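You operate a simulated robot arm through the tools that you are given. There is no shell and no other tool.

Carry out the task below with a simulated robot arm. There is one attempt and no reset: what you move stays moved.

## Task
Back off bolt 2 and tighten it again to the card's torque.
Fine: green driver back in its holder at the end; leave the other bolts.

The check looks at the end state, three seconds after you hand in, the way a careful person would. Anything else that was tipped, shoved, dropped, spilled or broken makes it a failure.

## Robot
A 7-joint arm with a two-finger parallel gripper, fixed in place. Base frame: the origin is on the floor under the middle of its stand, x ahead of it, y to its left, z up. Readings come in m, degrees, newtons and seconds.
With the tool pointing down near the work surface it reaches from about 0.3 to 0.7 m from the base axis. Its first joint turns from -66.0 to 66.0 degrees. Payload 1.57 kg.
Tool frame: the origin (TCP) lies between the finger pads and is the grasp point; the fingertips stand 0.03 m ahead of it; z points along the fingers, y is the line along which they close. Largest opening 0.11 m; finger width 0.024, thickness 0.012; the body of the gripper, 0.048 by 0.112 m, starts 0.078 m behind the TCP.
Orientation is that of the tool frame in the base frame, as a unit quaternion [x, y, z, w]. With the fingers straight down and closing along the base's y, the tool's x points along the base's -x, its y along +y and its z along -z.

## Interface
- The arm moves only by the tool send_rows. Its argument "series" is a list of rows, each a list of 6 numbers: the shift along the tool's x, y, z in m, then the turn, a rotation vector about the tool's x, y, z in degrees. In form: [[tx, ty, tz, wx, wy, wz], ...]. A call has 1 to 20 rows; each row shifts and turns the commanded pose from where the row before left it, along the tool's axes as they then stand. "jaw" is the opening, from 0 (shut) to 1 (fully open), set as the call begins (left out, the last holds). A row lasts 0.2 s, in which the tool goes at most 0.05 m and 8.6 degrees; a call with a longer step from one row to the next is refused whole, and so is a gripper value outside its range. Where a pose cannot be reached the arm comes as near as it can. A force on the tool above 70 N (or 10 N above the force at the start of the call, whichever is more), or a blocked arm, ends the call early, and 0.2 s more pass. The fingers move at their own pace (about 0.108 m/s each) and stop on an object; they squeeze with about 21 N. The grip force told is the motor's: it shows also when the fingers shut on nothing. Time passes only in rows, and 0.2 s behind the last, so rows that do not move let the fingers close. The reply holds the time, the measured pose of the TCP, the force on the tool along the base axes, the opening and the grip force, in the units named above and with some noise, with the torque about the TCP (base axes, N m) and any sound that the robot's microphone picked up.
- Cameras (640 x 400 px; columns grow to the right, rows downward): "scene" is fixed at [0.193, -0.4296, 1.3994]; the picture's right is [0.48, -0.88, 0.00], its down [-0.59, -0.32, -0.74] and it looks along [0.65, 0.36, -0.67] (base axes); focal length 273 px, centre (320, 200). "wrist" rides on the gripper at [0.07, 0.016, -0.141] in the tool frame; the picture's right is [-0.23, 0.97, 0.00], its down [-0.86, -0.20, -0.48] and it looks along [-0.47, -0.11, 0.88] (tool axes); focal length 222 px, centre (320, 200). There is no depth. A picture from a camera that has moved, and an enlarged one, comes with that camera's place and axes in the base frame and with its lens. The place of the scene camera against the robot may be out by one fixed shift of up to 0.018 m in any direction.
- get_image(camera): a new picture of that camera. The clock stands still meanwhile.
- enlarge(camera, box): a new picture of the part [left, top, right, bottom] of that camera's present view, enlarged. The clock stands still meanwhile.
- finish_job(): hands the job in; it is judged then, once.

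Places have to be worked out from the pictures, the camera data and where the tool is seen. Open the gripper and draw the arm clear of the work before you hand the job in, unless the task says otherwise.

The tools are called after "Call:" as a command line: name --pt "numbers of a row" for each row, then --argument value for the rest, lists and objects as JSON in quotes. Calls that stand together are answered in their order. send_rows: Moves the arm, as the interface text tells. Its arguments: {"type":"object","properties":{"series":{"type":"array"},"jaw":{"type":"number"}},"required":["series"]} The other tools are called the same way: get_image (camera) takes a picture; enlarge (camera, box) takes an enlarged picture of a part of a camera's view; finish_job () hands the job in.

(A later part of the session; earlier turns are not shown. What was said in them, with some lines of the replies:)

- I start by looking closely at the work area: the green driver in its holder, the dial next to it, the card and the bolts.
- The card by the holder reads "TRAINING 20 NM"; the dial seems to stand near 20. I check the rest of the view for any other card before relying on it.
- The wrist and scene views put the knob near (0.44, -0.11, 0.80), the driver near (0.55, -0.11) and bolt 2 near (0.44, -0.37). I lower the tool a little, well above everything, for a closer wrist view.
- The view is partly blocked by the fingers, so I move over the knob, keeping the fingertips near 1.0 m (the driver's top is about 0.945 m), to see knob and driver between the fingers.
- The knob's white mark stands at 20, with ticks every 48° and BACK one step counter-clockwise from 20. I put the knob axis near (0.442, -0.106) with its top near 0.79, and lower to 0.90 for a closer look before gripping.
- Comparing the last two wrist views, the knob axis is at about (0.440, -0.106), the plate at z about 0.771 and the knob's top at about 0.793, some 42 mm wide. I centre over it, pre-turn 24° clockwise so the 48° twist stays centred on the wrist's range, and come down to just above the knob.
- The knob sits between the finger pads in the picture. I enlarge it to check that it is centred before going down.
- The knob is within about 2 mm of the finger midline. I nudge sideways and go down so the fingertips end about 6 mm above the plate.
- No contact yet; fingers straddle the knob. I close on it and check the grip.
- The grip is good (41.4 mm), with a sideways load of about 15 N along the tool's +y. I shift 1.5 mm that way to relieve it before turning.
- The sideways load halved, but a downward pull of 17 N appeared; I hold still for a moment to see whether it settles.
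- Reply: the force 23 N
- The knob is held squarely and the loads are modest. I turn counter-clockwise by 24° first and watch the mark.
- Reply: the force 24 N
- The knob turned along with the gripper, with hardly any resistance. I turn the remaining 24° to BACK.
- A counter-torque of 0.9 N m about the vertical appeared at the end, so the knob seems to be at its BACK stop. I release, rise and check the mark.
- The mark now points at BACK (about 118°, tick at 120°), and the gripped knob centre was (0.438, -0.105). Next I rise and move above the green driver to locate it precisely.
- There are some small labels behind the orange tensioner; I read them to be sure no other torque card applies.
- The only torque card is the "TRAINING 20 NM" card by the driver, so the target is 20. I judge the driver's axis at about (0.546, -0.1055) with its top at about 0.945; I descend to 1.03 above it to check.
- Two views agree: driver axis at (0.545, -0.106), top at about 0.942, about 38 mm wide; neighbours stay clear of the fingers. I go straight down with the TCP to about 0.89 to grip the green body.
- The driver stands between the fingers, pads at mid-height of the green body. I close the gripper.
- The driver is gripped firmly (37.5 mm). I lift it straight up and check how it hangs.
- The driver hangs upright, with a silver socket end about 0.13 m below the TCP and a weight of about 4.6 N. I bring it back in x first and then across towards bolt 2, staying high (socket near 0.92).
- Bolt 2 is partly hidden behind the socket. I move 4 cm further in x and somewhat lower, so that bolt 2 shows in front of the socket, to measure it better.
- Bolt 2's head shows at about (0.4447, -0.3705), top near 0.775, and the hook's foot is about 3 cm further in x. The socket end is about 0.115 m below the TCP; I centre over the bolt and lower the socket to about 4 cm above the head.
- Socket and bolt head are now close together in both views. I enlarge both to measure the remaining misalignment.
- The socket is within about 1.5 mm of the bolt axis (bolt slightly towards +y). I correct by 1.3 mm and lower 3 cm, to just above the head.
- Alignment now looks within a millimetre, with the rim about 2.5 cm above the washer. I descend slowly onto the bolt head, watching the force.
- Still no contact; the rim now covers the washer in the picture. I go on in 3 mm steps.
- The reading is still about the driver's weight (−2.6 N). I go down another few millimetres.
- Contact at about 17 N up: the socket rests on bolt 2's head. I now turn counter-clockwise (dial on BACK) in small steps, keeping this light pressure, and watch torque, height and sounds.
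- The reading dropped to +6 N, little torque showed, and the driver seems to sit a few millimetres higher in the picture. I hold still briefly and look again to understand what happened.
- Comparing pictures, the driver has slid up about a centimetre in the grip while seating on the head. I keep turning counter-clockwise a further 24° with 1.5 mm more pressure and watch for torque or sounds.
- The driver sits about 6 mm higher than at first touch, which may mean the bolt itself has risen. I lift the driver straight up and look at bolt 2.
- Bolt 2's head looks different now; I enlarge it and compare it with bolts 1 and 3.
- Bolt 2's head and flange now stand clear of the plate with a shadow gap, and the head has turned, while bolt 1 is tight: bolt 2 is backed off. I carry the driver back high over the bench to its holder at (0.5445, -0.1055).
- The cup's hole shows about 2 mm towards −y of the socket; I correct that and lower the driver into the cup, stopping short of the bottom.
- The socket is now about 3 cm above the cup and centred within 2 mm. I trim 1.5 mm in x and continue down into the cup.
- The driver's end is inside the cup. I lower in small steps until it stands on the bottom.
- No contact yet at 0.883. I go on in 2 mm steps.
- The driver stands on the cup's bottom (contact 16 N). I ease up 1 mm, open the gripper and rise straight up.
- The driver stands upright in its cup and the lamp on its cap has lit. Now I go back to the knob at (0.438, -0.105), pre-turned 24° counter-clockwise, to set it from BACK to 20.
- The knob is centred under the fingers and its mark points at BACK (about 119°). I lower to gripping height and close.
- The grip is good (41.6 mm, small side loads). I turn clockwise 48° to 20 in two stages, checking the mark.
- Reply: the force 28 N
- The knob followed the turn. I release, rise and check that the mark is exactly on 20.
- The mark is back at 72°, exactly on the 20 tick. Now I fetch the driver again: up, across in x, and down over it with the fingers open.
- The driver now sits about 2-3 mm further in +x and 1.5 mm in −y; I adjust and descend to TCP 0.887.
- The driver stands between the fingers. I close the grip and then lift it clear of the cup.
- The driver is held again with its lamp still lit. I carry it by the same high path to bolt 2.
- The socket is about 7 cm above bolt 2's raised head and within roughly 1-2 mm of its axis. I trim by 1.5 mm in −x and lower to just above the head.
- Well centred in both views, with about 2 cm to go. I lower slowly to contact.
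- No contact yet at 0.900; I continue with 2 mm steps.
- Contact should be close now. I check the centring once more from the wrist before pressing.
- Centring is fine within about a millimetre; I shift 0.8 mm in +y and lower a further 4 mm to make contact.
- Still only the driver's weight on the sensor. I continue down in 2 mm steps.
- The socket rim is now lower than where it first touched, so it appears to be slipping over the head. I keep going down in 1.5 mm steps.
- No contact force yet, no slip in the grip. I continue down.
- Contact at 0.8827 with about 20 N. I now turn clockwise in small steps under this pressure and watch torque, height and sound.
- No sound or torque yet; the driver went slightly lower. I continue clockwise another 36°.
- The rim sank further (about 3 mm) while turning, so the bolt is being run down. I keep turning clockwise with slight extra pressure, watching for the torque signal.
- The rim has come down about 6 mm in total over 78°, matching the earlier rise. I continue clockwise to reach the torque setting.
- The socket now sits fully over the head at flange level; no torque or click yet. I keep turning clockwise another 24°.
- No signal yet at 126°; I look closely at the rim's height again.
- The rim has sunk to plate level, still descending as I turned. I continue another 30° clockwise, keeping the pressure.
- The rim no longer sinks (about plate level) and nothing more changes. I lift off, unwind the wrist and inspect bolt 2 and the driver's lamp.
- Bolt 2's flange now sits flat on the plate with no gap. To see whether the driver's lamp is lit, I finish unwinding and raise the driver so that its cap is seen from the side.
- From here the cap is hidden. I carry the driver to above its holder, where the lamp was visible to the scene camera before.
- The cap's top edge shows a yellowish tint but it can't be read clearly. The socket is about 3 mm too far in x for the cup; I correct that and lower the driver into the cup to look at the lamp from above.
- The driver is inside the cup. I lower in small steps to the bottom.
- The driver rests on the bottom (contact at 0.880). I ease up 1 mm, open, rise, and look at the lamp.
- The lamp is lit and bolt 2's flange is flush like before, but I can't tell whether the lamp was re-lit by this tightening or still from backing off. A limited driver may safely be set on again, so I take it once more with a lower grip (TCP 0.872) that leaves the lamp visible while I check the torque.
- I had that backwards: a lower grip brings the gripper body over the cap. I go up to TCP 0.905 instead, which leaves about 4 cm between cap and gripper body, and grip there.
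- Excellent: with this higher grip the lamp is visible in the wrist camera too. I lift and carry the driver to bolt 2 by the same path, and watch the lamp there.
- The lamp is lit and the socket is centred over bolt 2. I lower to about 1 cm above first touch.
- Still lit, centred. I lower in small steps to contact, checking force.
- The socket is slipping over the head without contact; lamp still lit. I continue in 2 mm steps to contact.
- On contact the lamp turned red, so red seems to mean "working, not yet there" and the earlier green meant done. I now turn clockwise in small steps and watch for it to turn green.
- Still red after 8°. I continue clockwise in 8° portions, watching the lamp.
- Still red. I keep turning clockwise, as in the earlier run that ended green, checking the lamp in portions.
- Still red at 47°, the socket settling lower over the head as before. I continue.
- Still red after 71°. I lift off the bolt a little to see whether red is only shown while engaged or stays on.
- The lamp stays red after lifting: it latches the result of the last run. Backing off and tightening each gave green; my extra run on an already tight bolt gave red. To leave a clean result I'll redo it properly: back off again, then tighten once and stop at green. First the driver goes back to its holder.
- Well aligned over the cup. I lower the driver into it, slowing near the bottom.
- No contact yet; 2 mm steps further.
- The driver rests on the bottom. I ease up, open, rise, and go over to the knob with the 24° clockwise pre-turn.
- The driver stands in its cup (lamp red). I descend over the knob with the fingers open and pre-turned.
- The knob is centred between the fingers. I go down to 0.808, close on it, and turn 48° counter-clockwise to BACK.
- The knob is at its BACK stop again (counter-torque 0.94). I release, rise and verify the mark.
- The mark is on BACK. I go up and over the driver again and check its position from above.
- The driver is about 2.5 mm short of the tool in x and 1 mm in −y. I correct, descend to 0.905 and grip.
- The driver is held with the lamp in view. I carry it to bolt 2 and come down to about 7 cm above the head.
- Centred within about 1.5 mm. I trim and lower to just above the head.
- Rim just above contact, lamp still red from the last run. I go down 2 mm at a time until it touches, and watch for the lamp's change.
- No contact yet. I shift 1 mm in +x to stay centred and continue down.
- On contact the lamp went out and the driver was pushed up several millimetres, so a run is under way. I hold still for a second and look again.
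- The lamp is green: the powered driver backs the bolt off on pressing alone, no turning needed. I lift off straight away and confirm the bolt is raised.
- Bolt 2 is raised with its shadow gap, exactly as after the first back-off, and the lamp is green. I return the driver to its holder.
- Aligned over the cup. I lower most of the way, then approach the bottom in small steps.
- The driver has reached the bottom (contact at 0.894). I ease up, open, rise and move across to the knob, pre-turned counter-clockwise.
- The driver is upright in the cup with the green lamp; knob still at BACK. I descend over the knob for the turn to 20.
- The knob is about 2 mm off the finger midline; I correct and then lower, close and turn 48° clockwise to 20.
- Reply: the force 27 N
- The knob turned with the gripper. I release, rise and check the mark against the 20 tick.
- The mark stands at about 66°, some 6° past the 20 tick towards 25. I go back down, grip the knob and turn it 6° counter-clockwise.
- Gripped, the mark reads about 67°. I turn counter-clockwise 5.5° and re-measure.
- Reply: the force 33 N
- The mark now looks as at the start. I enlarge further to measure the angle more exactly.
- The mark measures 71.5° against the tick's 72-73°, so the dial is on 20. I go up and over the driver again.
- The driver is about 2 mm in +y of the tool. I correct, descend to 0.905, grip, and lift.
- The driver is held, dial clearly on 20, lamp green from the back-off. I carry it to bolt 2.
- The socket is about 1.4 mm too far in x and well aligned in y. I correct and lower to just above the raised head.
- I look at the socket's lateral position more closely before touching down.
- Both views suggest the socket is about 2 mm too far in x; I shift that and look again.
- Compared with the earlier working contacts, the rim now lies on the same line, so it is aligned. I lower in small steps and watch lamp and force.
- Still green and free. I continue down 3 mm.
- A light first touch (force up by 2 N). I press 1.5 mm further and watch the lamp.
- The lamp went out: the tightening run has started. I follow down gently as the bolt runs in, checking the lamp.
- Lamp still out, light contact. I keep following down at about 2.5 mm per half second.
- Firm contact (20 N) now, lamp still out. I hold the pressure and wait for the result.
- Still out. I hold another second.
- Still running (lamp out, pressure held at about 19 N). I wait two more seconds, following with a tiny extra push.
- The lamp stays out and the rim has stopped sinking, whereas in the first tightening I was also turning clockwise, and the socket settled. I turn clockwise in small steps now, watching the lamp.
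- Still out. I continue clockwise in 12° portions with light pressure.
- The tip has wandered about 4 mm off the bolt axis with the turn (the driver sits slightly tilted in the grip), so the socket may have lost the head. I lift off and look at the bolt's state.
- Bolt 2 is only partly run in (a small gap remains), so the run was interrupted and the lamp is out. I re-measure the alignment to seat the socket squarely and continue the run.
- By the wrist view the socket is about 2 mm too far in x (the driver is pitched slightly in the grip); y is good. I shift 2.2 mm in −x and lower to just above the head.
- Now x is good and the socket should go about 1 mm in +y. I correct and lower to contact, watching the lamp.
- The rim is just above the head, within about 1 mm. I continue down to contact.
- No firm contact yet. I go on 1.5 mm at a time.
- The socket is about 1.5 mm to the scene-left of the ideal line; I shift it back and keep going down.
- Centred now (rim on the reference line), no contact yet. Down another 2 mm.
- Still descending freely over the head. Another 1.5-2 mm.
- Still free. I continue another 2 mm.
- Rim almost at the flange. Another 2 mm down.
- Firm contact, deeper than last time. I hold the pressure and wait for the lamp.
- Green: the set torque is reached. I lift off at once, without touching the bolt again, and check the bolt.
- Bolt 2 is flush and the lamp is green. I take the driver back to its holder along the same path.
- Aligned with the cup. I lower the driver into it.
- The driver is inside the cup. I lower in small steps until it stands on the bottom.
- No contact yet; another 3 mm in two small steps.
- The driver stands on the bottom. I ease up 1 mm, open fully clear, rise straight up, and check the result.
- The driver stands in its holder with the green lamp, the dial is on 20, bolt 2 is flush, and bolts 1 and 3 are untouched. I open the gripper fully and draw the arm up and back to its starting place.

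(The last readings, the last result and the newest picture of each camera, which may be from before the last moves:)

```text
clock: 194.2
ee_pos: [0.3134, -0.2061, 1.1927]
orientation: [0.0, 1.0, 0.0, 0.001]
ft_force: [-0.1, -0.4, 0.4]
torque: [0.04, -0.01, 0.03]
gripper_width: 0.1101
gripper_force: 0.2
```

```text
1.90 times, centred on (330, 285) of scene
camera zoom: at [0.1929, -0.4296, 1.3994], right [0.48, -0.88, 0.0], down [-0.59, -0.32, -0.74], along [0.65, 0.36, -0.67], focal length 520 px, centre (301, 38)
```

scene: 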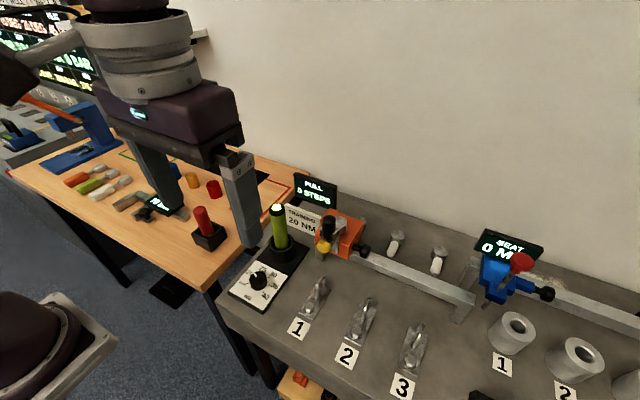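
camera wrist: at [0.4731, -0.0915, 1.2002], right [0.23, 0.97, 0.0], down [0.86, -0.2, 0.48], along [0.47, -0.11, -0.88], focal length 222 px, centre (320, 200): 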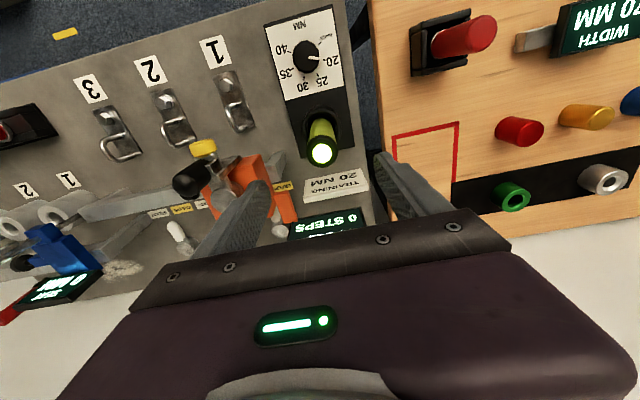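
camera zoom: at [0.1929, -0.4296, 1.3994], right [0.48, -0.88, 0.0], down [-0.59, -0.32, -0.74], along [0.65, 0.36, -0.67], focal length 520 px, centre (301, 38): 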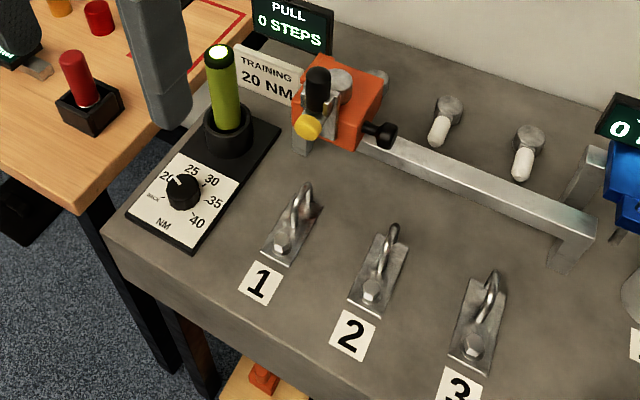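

The arm is clear with the gripper open. The driver is in its holder with the lamp green, the dial is on 20, bolt 2 is tight and flush, and nothing else has moved. I hand the job in.

Call:
finish_job

```text
The job is handed in.
```

Bolt 2 was backed off and tightened again with the dial on 20, the torque on the card. The driver's lamp showed green at the end of the final tightening, and the bolt's flange sits flush on its plate. The green driver is back in its holder. Bolts 1 and 3 look untouched, and nothing else in the pictures has moved.

- **Extra runs on bolt 2:** After the first back-off and tightening I couldn't tell what the lamp was showing. I pressed the driver onto the tight bolt again to check, and the lamp turned red. I took that to mean the bolt was already tight, so I backed it off again and redid the tightening.
- **Interrupted run:** The first attempt at that second tightening stopped partway because the socket was slightly off centre. I realigned it and ran it through to green.
- **Dial:** The last setting before the final tightening was measured at about 71.5°, against 72–73° for the 20 mark. I had first overshot by about 6° towards 25 and corrected it before tightening.

I judged the torque from the lamp, the dial and how the bolt sits; I had no torque reading from the bolt itself.
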